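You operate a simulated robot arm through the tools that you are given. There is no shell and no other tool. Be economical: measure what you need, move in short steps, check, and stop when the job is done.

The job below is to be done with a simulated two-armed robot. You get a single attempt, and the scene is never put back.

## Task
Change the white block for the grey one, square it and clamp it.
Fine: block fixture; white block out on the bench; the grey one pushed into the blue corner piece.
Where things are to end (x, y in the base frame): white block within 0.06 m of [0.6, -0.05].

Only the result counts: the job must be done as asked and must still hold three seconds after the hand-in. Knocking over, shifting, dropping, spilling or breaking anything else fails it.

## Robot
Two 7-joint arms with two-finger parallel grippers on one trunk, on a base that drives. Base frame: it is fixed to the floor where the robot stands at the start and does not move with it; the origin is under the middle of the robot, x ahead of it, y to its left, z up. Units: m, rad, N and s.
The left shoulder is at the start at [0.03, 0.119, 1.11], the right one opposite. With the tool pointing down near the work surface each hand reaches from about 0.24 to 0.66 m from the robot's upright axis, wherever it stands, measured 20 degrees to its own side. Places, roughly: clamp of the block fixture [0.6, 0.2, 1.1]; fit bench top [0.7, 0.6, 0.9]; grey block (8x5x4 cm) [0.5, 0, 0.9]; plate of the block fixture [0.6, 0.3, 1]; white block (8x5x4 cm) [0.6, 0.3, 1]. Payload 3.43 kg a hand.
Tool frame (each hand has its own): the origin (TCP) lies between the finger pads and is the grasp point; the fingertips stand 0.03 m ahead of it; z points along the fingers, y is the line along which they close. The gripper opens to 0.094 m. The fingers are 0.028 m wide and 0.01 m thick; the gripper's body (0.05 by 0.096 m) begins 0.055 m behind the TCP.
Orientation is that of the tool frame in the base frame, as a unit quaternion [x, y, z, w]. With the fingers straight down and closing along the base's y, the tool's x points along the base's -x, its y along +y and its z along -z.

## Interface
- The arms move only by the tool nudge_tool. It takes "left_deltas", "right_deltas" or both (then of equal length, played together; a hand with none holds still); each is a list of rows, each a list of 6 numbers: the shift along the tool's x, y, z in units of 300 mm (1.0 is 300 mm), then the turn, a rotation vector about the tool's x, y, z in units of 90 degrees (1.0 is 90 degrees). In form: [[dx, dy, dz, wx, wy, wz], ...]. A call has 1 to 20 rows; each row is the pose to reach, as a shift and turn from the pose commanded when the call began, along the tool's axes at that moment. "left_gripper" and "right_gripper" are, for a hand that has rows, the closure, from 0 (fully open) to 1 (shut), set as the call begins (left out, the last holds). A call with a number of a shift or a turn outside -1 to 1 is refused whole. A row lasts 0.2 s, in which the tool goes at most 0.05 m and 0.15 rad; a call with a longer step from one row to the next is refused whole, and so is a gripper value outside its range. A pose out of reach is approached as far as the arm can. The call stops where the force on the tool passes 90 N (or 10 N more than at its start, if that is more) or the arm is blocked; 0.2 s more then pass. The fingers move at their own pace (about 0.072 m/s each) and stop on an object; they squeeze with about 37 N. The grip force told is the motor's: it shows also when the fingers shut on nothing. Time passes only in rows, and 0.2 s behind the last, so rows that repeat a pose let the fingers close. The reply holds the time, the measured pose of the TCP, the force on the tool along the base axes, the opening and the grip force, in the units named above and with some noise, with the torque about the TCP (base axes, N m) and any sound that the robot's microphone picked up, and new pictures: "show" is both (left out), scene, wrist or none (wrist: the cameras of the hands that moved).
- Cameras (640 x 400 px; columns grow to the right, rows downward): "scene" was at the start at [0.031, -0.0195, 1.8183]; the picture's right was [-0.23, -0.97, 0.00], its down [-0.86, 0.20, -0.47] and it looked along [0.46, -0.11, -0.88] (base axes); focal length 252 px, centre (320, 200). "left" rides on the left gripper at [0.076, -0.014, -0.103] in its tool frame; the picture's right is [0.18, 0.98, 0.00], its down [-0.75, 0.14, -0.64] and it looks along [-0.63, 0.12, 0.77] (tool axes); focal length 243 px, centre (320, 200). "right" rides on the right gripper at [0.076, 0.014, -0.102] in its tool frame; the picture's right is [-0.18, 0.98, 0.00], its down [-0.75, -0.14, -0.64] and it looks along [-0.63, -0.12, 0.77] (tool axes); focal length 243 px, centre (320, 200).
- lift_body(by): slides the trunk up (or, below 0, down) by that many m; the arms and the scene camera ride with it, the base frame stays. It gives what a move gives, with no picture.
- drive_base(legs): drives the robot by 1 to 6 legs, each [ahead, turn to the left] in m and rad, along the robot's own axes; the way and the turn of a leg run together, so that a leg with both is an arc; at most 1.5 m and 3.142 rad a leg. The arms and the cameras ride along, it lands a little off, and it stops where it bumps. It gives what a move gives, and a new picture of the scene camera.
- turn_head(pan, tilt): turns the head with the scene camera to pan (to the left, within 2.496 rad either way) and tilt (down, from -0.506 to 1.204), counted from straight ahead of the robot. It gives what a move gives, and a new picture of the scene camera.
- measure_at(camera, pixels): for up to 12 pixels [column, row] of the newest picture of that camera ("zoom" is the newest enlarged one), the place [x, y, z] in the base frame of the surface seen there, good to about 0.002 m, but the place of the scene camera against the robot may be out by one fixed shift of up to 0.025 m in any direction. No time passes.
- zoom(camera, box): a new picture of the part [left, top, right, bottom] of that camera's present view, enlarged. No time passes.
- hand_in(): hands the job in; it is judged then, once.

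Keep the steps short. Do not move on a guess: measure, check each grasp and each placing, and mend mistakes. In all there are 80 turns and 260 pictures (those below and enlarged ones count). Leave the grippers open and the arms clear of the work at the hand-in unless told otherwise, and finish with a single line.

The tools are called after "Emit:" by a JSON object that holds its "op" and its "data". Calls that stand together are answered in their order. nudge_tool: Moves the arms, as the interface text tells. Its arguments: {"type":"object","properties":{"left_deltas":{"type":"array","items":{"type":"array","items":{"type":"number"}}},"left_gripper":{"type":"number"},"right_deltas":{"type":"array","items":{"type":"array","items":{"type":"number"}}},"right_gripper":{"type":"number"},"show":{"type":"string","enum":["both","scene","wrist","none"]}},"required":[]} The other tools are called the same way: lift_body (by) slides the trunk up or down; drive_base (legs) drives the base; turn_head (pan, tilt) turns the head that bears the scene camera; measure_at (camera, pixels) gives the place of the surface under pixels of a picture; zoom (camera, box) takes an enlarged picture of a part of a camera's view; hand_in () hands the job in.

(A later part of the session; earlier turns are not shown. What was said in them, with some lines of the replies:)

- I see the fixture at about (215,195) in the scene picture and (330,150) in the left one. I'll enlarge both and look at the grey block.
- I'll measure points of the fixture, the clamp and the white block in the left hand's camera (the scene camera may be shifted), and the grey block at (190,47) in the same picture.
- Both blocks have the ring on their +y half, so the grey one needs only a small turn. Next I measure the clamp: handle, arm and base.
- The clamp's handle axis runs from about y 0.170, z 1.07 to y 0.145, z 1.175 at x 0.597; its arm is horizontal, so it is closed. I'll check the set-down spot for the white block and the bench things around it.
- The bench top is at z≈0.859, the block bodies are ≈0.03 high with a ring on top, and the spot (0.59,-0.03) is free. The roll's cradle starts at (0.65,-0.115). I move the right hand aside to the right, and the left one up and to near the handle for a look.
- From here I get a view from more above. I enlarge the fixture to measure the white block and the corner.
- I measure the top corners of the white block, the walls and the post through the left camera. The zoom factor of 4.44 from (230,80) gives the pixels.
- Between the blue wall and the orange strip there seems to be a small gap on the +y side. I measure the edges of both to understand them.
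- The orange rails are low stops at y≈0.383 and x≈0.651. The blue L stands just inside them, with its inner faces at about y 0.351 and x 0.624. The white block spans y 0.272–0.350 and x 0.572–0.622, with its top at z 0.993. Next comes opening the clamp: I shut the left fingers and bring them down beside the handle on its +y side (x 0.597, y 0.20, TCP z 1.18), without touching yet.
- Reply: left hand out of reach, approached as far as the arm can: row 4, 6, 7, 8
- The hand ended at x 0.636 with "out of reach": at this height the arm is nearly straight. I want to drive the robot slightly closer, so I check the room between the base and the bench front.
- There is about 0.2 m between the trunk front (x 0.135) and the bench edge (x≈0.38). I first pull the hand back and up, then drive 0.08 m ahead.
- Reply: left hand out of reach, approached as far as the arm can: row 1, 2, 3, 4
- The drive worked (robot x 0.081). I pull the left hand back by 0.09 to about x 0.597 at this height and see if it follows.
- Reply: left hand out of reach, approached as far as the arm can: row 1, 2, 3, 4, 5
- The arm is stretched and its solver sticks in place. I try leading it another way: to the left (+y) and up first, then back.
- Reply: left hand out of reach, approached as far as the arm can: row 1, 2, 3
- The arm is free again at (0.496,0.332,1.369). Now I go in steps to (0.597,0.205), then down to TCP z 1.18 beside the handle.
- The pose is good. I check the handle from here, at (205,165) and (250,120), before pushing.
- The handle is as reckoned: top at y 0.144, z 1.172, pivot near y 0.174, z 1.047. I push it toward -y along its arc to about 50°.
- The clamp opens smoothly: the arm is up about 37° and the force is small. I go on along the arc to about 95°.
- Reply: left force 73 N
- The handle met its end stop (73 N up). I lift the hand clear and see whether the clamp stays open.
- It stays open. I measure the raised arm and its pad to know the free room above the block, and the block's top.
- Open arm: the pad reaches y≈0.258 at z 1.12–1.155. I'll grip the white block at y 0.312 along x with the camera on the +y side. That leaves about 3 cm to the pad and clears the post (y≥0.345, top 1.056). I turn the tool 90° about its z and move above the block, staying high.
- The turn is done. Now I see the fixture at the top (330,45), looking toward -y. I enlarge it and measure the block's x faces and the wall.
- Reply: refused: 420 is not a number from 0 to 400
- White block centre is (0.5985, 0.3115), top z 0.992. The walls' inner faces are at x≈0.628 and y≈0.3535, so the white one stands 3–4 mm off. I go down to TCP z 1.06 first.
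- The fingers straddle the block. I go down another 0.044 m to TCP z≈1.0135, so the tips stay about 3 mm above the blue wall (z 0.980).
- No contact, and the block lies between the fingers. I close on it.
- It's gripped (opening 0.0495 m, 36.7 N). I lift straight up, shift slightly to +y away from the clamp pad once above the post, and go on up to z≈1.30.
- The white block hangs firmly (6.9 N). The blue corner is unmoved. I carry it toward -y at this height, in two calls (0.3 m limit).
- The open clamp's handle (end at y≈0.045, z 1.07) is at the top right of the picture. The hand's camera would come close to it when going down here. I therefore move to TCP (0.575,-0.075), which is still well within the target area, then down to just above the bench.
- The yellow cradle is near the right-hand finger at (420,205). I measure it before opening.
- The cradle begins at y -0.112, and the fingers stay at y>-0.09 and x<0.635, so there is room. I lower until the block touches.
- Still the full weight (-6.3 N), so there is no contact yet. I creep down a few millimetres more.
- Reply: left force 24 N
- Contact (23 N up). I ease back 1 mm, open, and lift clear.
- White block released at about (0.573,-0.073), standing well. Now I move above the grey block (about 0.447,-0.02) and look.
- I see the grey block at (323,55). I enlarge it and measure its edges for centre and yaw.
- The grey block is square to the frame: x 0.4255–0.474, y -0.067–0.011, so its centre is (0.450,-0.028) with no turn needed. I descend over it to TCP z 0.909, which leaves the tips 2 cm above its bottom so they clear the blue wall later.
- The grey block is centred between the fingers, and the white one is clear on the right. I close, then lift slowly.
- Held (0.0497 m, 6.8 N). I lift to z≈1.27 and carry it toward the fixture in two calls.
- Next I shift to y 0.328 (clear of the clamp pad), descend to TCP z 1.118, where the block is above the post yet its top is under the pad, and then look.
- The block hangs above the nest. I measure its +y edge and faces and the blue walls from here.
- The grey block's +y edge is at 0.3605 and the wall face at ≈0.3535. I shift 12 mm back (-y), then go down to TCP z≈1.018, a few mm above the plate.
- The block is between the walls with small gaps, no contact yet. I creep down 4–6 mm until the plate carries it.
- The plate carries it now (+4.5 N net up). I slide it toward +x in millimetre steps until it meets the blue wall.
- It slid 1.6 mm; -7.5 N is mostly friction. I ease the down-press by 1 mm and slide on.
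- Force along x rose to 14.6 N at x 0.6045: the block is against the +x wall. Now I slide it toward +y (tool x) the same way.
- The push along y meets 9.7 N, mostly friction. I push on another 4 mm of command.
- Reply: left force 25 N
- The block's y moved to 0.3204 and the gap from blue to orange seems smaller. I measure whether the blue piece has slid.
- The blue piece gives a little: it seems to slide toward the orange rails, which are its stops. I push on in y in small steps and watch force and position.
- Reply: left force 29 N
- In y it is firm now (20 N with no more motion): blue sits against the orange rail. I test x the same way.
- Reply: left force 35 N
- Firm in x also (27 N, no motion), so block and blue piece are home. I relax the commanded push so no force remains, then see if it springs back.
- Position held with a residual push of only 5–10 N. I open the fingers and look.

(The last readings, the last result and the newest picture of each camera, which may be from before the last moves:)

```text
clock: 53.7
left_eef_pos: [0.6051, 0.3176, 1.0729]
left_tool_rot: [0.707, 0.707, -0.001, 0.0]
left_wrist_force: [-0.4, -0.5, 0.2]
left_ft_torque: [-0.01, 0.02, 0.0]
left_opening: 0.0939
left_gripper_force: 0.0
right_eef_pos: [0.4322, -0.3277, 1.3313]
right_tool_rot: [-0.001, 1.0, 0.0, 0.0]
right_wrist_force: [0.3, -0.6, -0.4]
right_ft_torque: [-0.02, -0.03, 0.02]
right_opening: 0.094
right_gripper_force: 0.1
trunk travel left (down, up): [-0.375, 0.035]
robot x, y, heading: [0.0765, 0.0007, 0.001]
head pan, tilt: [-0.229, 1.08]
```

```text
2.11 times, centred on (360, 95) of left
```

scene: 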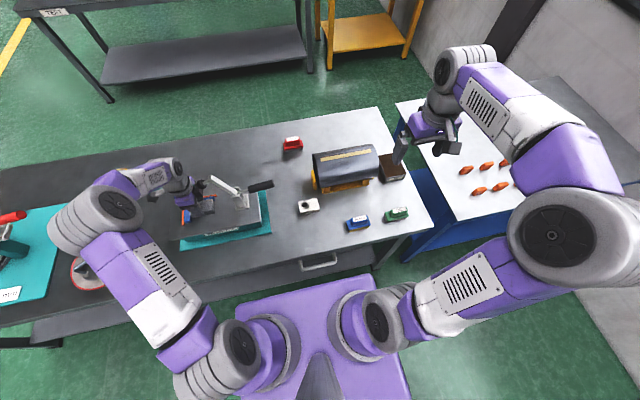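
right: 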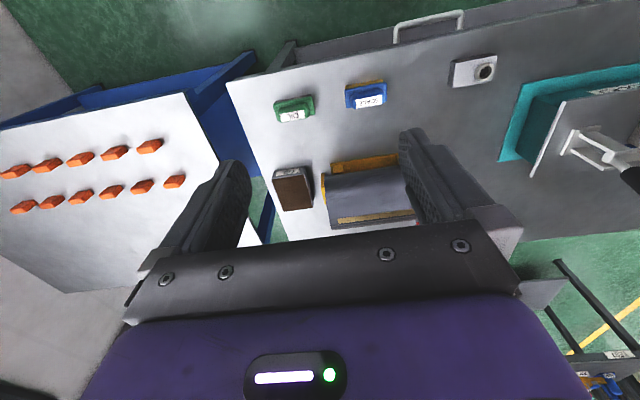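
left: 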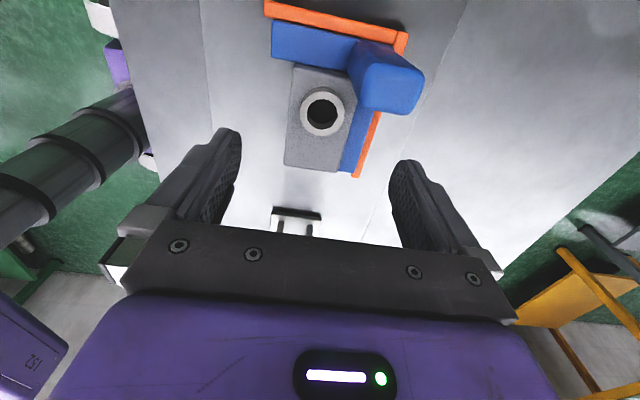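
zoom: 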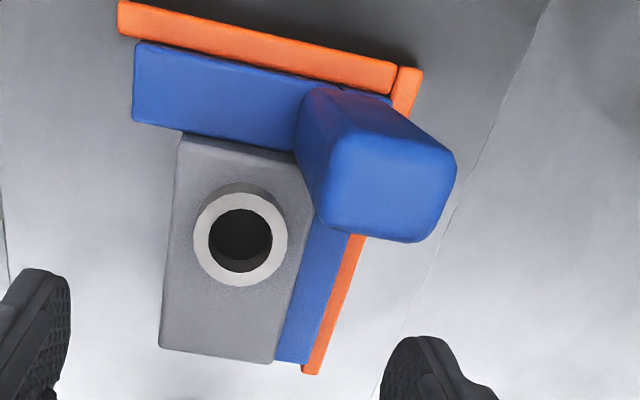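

The block lies flush in the blue corner, which is flush on the orange rails, and nothing sprang back. Next I close the clamp: I rise to z 1.27, shut the fingers and go over to y 0.165 behind the raised arm.

Emit:
{"op": "nudge_tool", "data": {"left_deltas": [[0, 0, -0.16, 0, 0, 0], [0, 0, -0.32, 0, 0, 0], [0, 0, -0.48, 0, 0, 0], [0, 0, -0.657, 0, 0, 0], [0, 0, -0.657, 0, 0, 0]], "show": "wrist"}}

Emit:
{"op": "zoom", "data": {"camera": "left", "box": [270, 0, 410, 100]}}

Emit:
{"op": "nudge_tool", "data": {"left_gripper": 1, "left_deltas": [[-0.13, -0.01, 0, 0, 0, 0], [-0.26, -0.02, 0, 0, 0, 0], [-0.39, -0.027, 0, 0, 0, 0], [-0.509, -0.027, 0, 0, 0, 0], [-0.509, -0.027, 0, 0, 0, 0]]}}

```text
refused: row 4 steps farther than a row can; nothing moved
```

```text
4.00 times, centred on (340, 50) of left
```

zoom: 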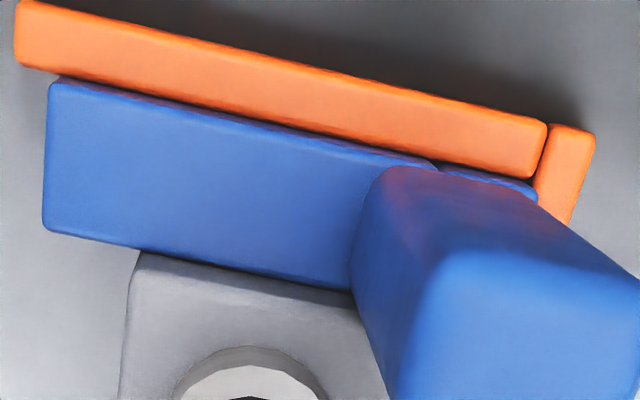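

```text
clock: 54.2
left_eef_pos: [0.5999, 0.3116, 1.0768]
left_tool_rot: [0.687, 0.726, 0.023, -0.013]
left_wrist_force: [8.3, 44.9, -10.5]
left_ft_torque: [-2.14, 0.26, 0.26]
left_opening: 0.0243
left_gripper_force: 0.2
right_eef_pos: [0.4353, -0.3273, 1.3303]
right_tool_rot: [-0.001, 1.0, 0.0, -0.001]
right_wrist_force: [0.8, -1.0, -1.1]
right_ft_torque: [0.18, 0.04, -0.05]
right_opening: 0.0938
right_gripper_force: 0.0
trunk travel left (down, up): [-0.375, 0.035]
robot x, y, heading: [0.0819, 0.0001, 0.009]
head pan, tilt: [-0.229, 1.08]
stopped in row 2 (left hand): the force on the tool passed its limit at 107 N (the readings are from after the stop); the commanded pose is now the measured one
```

scene: 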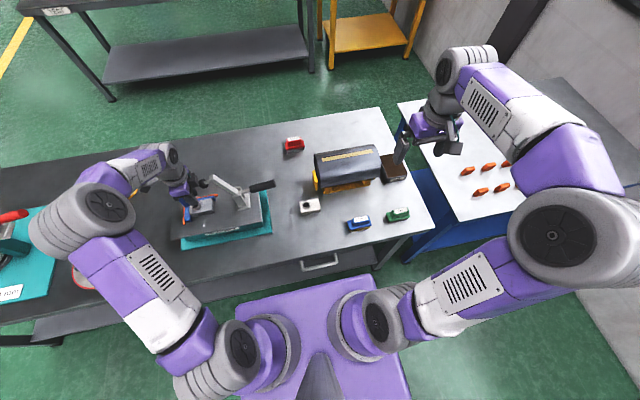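
left: 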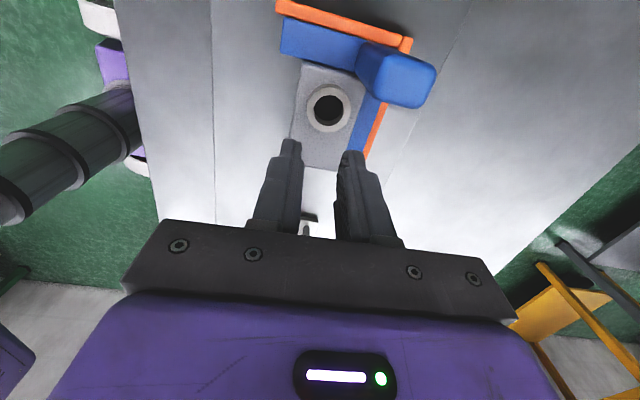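

My rise was refused (one step too long) and the sideways move that followed pushed the gripper's body against the clamp's pad; it stopped at once. I back off to +y, then rise.

Emit:
{"op": "nudge_tool", "data": {"left_gripper": 1, "left_deltas": [[0.03, 0, 0, 0, 0, 0], [0.06, 0, 0, 0, 0, 0], [0.06, 0, -0.1, 0, 0, 0], [0.06, 0, -0.25, 0, 0, 0], [0.06, 0, -0.4, 0, 0, 0], [0.06, 0, -0.55, 0, 0, 0], [0.06, 0, -0.65, 0, 0, 0], [0.06, 0, -0.65, 0, 0, 0]]}}

Emit:
{"op": "zoom", "data": {"camera": "left", "box": [270, 0, 410, 100]}}

Emit:
{"op": "zoom", "data": {"camera": "scene", "box": [160, 140, 320, 250]}}

```text
clock: 56.0
left_eef_pos: [0.5965, 0.3112, 1.2743]
left_tool_rot: [0.694, 0.72, 0.016, -0.007]
left_wrist_force: [0.1, -0.1, 0.2]
left_ft_torque: [0.04, 0.0, -0.02]
left_opening: 0.0
left_gripper_force: 33.0
right_eef_pos: [0.4342, -0.3271, 1.3306]
right_tool_rot: [-0.002, 1.0, 0.001, 0.0]
right_wrist_force: [0.1, -1.1, -0.5]
right_ft_torque: [-0.04, -0.01, -0.04]
right_opening: 0.0942
right_gripper_force: 0.0
trunk travel left (down, up): [-0.375, 0.035]
robot x, y, heading: [0.0794, -0.0015, 0.007]
head pan, tilt: [-0.229, 1.08]
```

scene: 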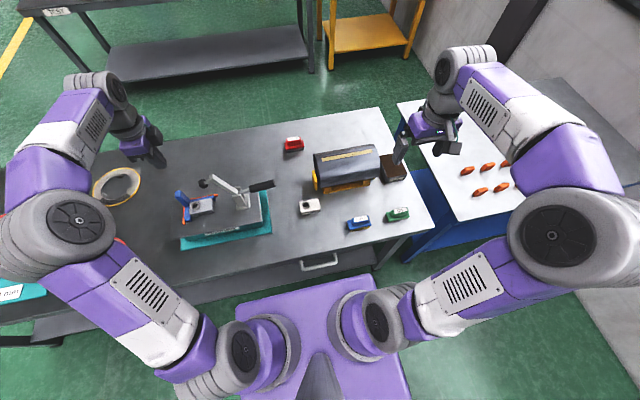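
left: 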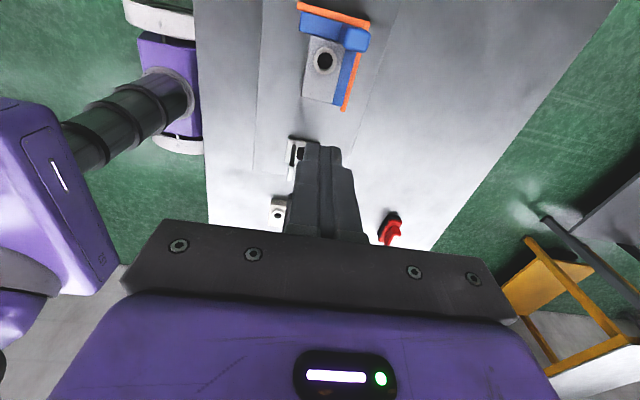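

```text
4.00 times, centred on (340, 50) of left
```

zoom: 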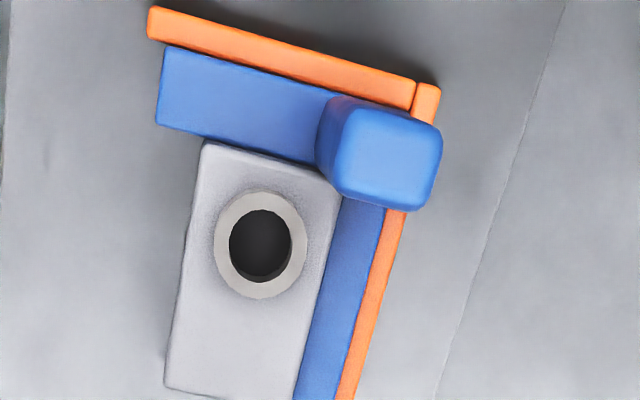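

```text
3.64 times, centred on (240, 195) of scene
```

zoom: 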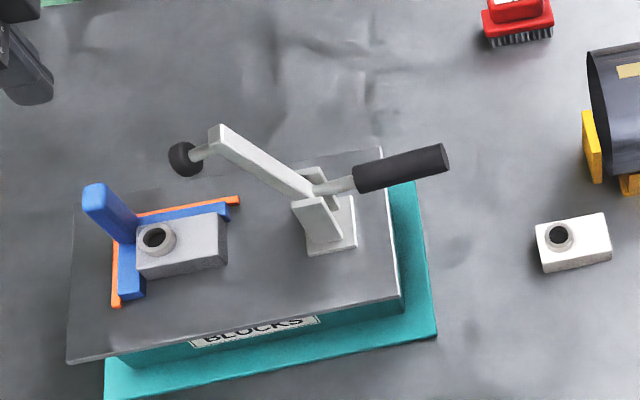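

All is unharmed: the block is still flush and the clamp still open. I straighten the tool's small tilt and move behind the arm to y 0.165 at z 1.274.

Emit:
{"op": "nudge_tool", "data": {"left_deltas": [[-0.12, -0.004, -0.004, 0.002, -0.005, 0.006], [-0.24, -0.008, -0.008, 0.004, -0.01, 0.012], [-0.36, -0.012, -0.012, 0.006, -0.015, 0.018], [-0.487, -0.016, -0.016, 0.008, -0.021, 0.023], [-0.487, -0.016, -0.016, 0.008, -0.021, 0.023]]}}

```text
clock: 57.2
left_eef_pos: [0.5995, 0.1634, 1.274]
left_tool_rot: [0.706, 0.708, 0.0, 0.001]
left_wrist_force: [0.7, 0.3, 0.6]
left_ft_torque: [0.01, -0.02, -0.04]
left_opening: 0.0002
left_gripper_force: 33.0
right_eef_pos: [0.4351, -0.3251, 1.3311]
right_tool_rot: [-0.002, 1.0, 0.001, 0.0]
right_wrist_force: [0.0, -0.8, 0.1]
right_ft_torque: [0.0, 0.03, 0.01]
right_opening: 0.094
right_gripper_force: 0.1
trunk travel left (down, up): [-0.375, 0.035]
robot x, y, heading: [0.0787, 0.0028, 0.009]
head pan, tilt: [-0.229, 1.08]
```

scene: 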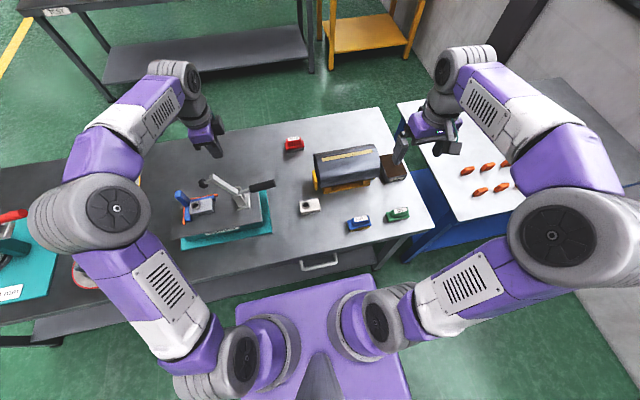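
left: 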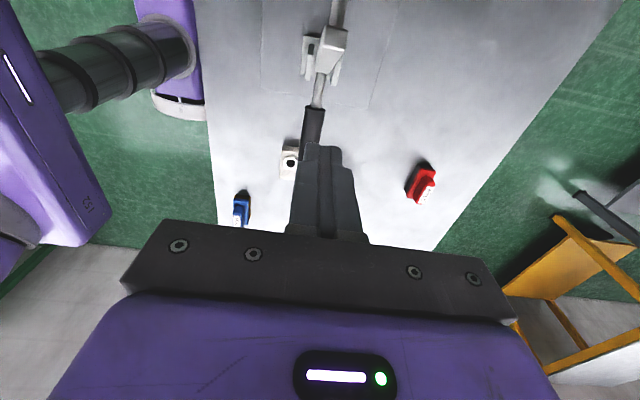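

I check the arm at (335,45) before going down behind it.

Emit:
{"op": "measure_at", "data": {"camera": "left", "pixels": [[333, 40], [330, 65], [325, 70], [338, 15], [318, 95], [313, 120], [307, 140], [340, 30]]}}

```text
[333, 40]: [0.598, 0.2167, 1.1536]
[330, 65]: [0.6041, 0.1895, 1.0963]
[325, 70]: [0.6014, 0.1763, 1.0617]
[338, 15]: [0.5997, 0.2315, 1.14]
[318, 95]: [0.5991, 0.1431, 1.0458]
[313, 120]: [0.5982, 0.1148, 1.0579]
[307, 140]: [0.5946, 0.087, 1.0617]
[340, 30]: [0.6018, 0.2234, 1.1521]
```

The arm matches my model (end at z≈1.153, back surface y≈0.20 at z 1.126). I descend to TCP z 1.157 at y 0.165.

Emit:
{"op": "nudge_tool", "data": {"left_deltas": [[0.005, -0.003, 0.13, 0, 0, 0], [0.005, -0.003, 0.26, 0, 0, 0], [0.005, -0.003, 0.39, 0, 0, 0], [0.005, -0.003, 0.39, 0, 0, 0]]}}

```text
clock: 58.2
left_eef_pos: [0.5982, 0.167, 1.1547]
left_tool_rot: [0.706, 0.708, 0.0, 0.0]
left_wrist_force: [0.3, -0.2, -0.2]
left_ft_torque: [0.0, 0.02, -0.01]
left_opening: 0.0
left_gripper_force: 33.2
right_eef_pos: [0.4336, -0.3257, 1.3319]
right_tool_rot: [-0.003, 1.0, 0.0, 0.0]
right_wrist_force: [1.1, 0.6, 0.4]
right_ft_torque: [0.02, -0.02, 0.0]
right_opening: 0.094
right_gripper_force: 0.1
trunk travel left (down, up): [-0.375, 0.035]
robot x, y, heading: [0.0802, 0.0038, 0.004]
head pan, tilt: [-0.229, 1.08]
```

scene: 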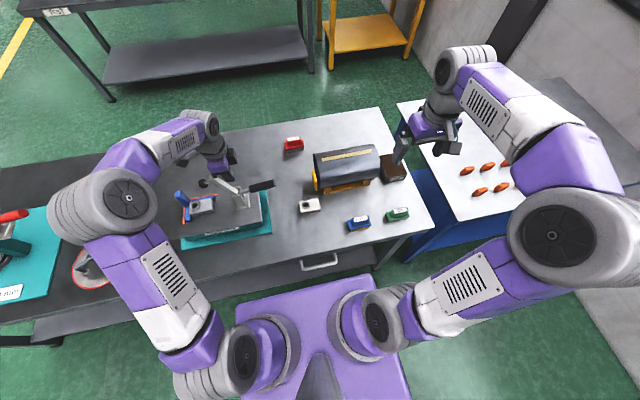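
left: 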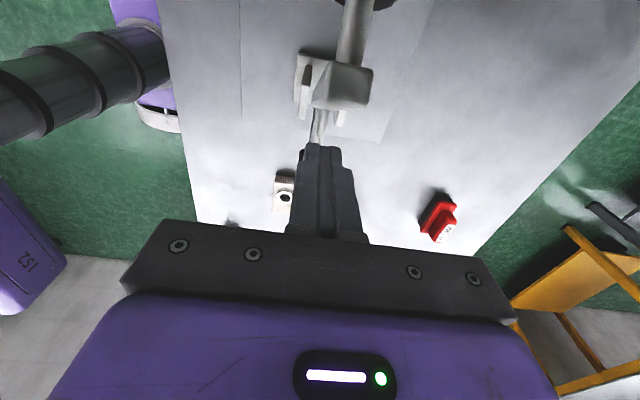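

Now I push the arm over along its arc (toward +y and down) to about 20° above horizontal.

Emit:
{"op": "nudge_tool", "data": {"left_deltas": [[0.069, 0, -0.005, 0, 0, 0], [0.113, 0, 0.012, 0, 0, 0], [0.158, 0, 0.04, 0, 0, 0], [0.197, 0, 0.074, 0, 0, 0], [0.23, 0, 0.115, 0, 0, 0], [0.255, 0, 0.161, 0, 0, 0], [0.255, 0, 0.161, 0, 0, 0]]}}

```text
clock: 59.8
left_eef_pos: [0.5945, 0.2433, 1.108]
left_tool_rot: [0.706, 0.708, 0.001, 0.0]
left_wrist_force: [0.1, -0.6, 1.7]
left_ft_torque: [0.03, -0.02, -0.01]
left_opening: 0.0
left_gripper_force: 32.4
right_eef_pos: [0.4343, -0.3252, 1.3315]
right_tool_rot: [-0.002, 1.0, 0.0, 0.0]
right_wrist_force: [-0.2, -0.2, 0.7]
right_ft_torque: [0.02, -0.01, -0.03]
right_opening: 0.0941
right_gripper_force: 0.0
trunk travel left (down, up): [-0.375, 0.035]
robot x, y, heading: [0.0806, -0.0012, 0.004]
head pan, tilt: [-0.229, 1.08]
```

scene: 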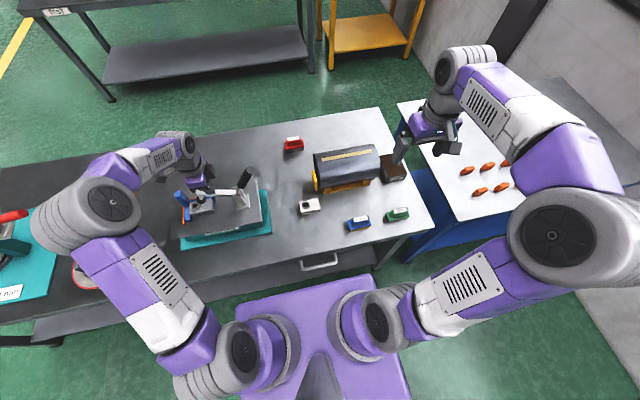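
left: 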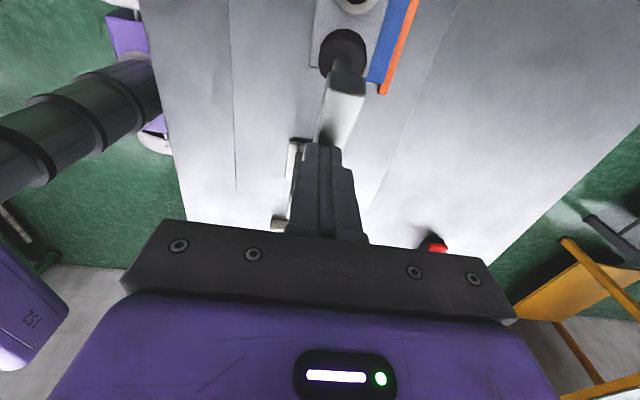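

The pad heads for the flat half of the grey block. I press on down in small steps.

Emit:
{"op": "nudge_tool", "data": {"left_deltas": [[0.012, 0.01, 0.035, 0, 0, 0], [0.018, 0.01, 0.06, 0, 0, 0], [0.023, 0.01, 0.085, 0, 0, 0], [0.026, 0.01, 0.105, 0, 0, 0], [0.026, 0.01, 0.105, 0, 0, 0]]}}

Emit:
{"op": "zoom", "data": {"camera": "scene", "box": [160, 140, 280, 230]}}

```text
clock: 61.0
left_eef_pos: [0.5992, 0.2519, 1.0789]
left_tool_rot: [0.707, 0.708, 0.002, 0.0]
left_wrist_force: [-2.5, 1.1, 11.7]
left_ft_torque: [0.17, 0.08, -0.01]
left_opening: 0.0002
left_gripper_force: 33.0
right_eef_pos: [0.4333, -0.3272, 1.3322]
right_tool_rot: [-0.002, 1.0, 0.0, 0.0]
right_wrist_force: [-0.2, -0.1, 0.6]
right_ft_torque: [0.03, -0.03, 0.0]
right_opening: 0.094
right_gripper_force: 0.1
trunk travel left (down, up): [-0.375, 0.035]
robot x, y, heading: [0.0792, -0.0025, 0.004]
head pan, tilt: [-0.229, 1.08]
```

scene: 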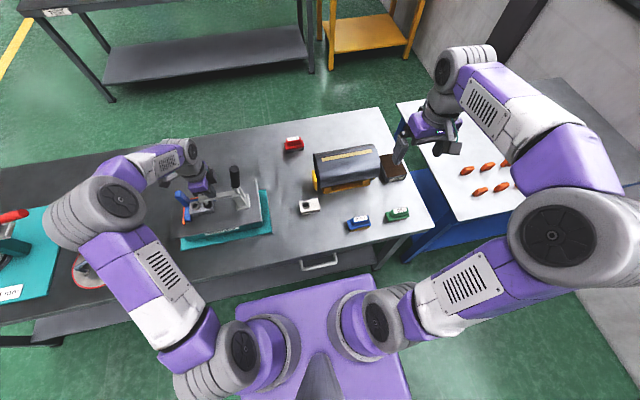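
left: 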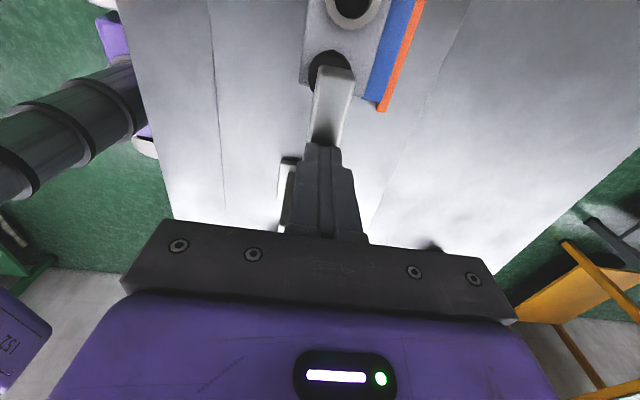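

```text
4.44 times, centred on (220, 185) of scene
```

zoom: 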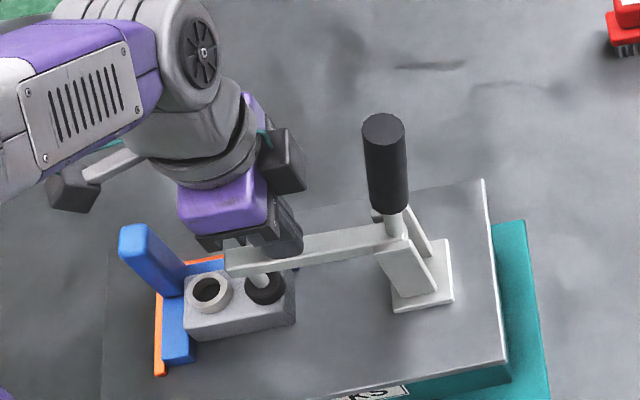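

The pad touches (11.7 N). I press further in small steps to lock it, watching for a click or firm stop.

Emit:
{"op": "nudge_tool", "data": {"left_deltas": [[0, 0, 0.006, 0, 0, 0], [0, 0, 0.012, 0, 0, 0], [0, 0, 0.018, 0, 0, 0], [0, 0, 0.018, 0, 0, 0]], "show": "none"}}

```text
clock: 62.0
left_eef_pos: [0.6003, 0.2506, 1.0785]
left_tool_rot: [0.706, 0.708, 0.006, 0.004]
left_wrist_force: [-3.0, 6.1, 52.5]
left_ft_torque: [0.88, 0.2, -0.5]
left_opening: 0.0
left_gripper_force: 32.9
right_eef_pos: [0.43, -0.3273, 1.333]
right_tool_rot: [-0.002, 1.0, 0.001, 0.002]
right_wrist_force: [-0.2, -0.4, 0.1]
right_ft_torque: [-0.01, -0.01, 0.01]
right_opening: 0.094
right_gripper_force: 0.0
trunk travel left (down, up): [-0.375, 0.035]
robot x, y, heading: [0.0804, -0.001, 0.005]
head pan, tilt: [-0.229, 1.08]
```

Firm at 52 N with no more travel. I lift straight up and check the clamp and block.

Emit:
{"op": "nudge_tool", "data": {"left_deltas": [[0, 0, -0.05, 0, 0, 0], [0, 0, -0.2, 0, 0, 0], [0, 0, -0.35, 0, 0, 0], [0, 0, -0.5, 0, 0, 0], [0, 0, -0.65, 0, 0, 0], [0.1, 0, -0.75, 0, 0, 0], [0.2, 0, -0.8, 0, 0, 0], [0.2, 0, -0.8, 0, 0, 0]]}}

Emit:
{"op": "zoom", "data": {"camera": "left", "box": [270, 0, 410, 100]}}

Emit:
{"op": "zoom", "data": {"camera": "scene", "box": [160, 140, 280, 230]}}

```text
clock: 63.8
left_eef_pos: [0.5984, 0.3119, 1.3108]
left_tool_rot: [0.706, 0.708, 0.001, 0.0]
left_wrist_force: [0.4, -0.6, -0.6]
left_ft_torque: [-0.02, -0.02, -0.01]
left_opening: 0.0
left_gripper_force: 32.7
right_eef_pos: [0.434, -0.3271, 1.3311]
right_tool_rot: [-0.003, 1.0, 0.0, 0.0]
right_wrist_force: [-0.5, 0.7, 0.5]
right_ft_torque: [0.01, -0.01, 0.0]
right_opening: 0.0941
right_gripper_force: 0.0
trunk travel left (down, up): [-0.375, 0.035]
robot x, y, heading: [0.0798, 0.0007, 0.006]
head pan, tilt: [-0.229, 1.08]
```

scene: 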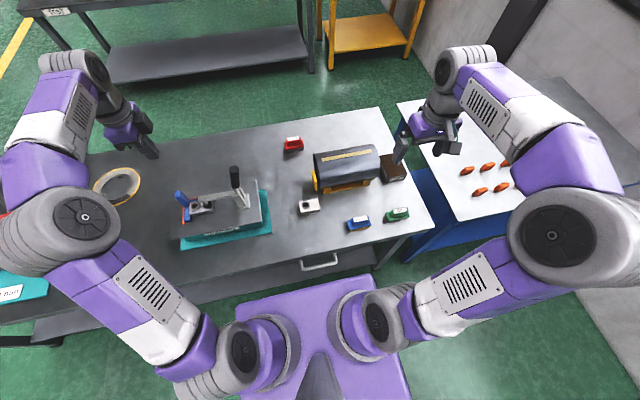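
left: 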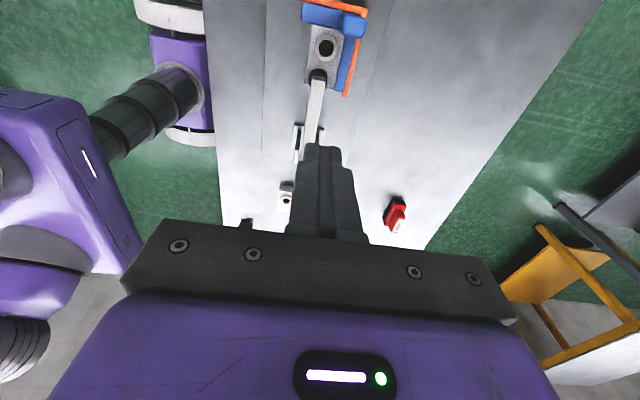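

```text
4.00 times, centred on (340, 50) of left
```

zoom: 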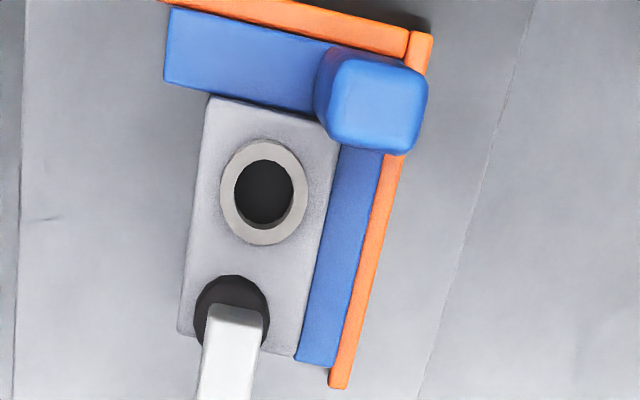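

```text
4.44 times, centred on (220, 185) of scene
```

zoom: 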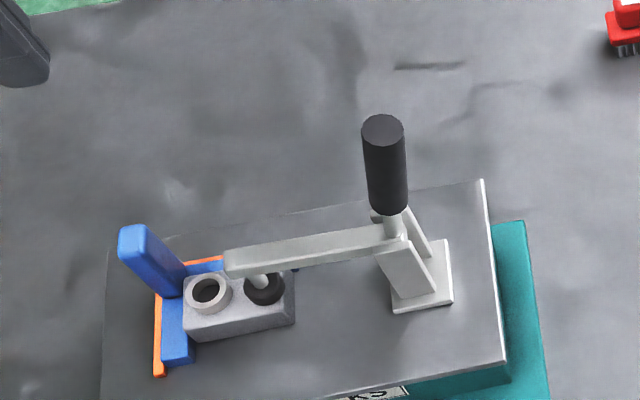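

Block flush, pad down. I compare the handle and arm heights with those of the clamped state at the start (handle top y 0.140, z 1.191; arm z 1.062, read by the scene camera), and check the white block.

Emit:
{"op": "measure_at", "data": {"camera": "zoom", "pixels": [[382, 128], [383, 170], [387, 205], [340, 240], [300, 248], [250, 258], [290, 275], [215, 320], [205, 275], [180, 330]]}}

Emit:
{"op": "measure_at", "data": {"camera": "left", "pixels": [[316, 90], [314, 110], [325, 75], [286, 195], [310, 75], [348, 70], [336, 85]]}}

Emit:
{"op": "measure_at", "data": {"camera": "scene", "pixels": [[301, 204], [318, 202], [303, 211], [310, 206]]}}

```text
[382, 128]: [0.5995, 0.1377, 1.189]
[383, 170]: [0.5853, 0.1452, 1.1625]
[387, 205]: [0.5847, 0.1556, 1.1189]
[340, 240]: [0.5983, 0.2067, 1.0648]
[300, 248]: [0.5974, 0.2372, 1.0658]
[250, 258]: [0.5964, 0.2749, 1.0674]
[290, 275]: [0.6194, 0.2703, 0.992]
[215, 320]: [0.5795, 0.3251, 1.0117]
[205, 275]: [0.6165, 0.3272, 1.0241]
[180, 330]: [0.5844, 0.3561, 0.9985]
```

```text
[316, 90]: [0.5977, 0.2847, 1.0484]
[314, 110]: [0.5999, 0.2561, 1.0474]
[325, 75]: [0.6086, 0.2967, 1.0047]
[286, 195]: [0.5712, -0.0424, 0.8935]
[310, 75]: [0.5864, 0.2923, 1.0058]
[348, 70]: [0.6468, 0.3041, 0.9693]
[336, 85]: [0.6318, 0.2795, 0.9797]
```

```text
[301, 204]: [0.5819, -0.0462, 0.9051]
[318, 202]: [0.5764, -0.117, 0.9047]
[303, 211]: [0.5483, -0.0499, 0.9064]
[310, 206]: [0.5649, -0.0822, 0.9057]
```

The clamp matches its first closed state (arm z 1.047, handle top the same), and the white block sits at about (0.572,-0.075), inside its area. I open the left hand, draw it back clear, and take a last look.

Emit:
{"op": "nudge_tool", "data": {"left_gripper": 0, "left_deltas": [[0, -0.1, -0.08, 0, 0, 0], [0.05, -0.2, -0.15, 0, 0, 0], [0.1, -0.3, -0.15, 0, 0, 0], [0.15, -0.4, -0.15, 0, 0, 0], [0.15, -0.4, -0.15, 0, 0, 0]]}}

Emit:
{"op": "zoom", "data": {"camera": "scene", "box": [160, 130, 340, 240]}}

```text
clock: 65.0
left_eef_pos: [0.4808, 0.3534, 1.3548]
left_tool_rot: [0.706, 0.708, 0.0, -0.001]
left_wrist_force: [-0.6, -0.4, 0.7]
left_ft_torque: [0.01, 0.01, 0.03]
left_opening: 0.0939
left_gripper_force: 0.0
right_eef_pos: [0.4343, -0.3264, 1.3311]
right_tool_rot: [-0.002, 1.0, 0.0, 0.0]
right_wrist_force: [0.4, 0.0, -0.3]
right_ft_torque: [-0.02, 0.01, 0.02]
right_opening: 0.0938
right_gripper_force: 0.0
trunk travel left (down, up): [-0.375, 0.035]
robot x, y, heading: [0.0808, 0.0018, 0.006]
head pan, tilt: [-0.229, 1.08]
```

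scene: 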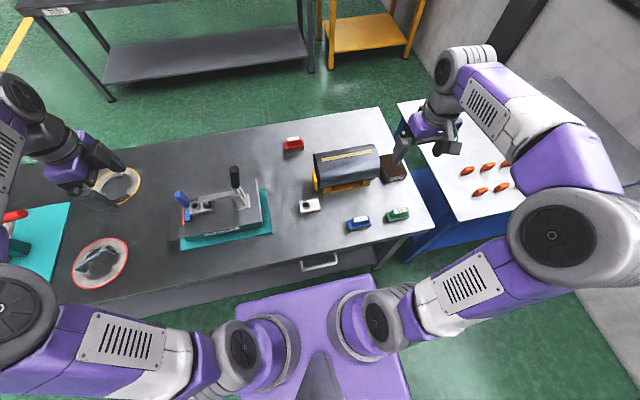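
left: 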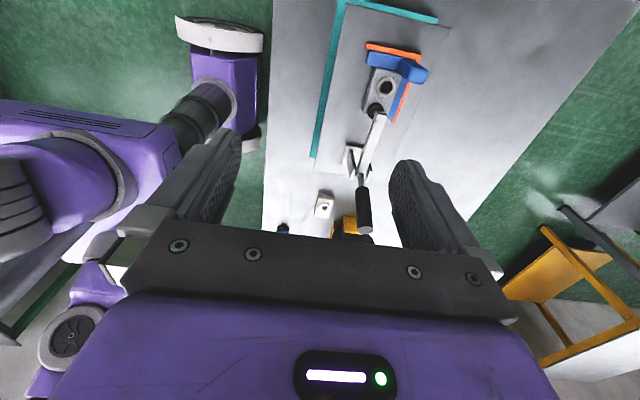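

```text
3.56 times, centred on (250, 185) of scene
```

zoom: 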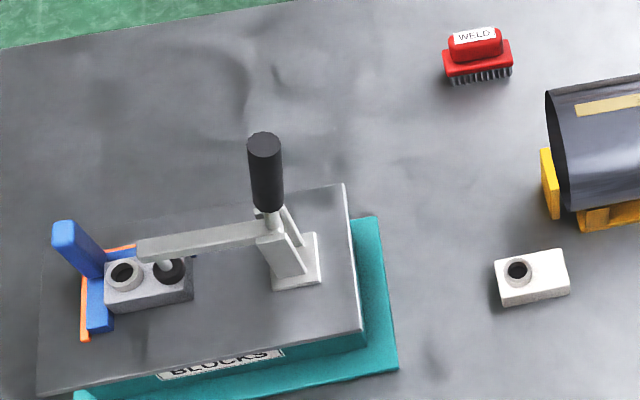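

The grey block is clamped flush in the blue corner, the white one is on the bench, and both hands are open and clear. I hand in.

Emit:
{"op": "hand_in", "data": {}}

```text
The job is handed in.
```

The grey block is clamped flush in the blue corner, which slid a few millimetres onto its orange rails as I pushed, and the white block is on the bench at about (0.572, -0.075); the gripper once bumped the open clamp's pad with no visible harm.
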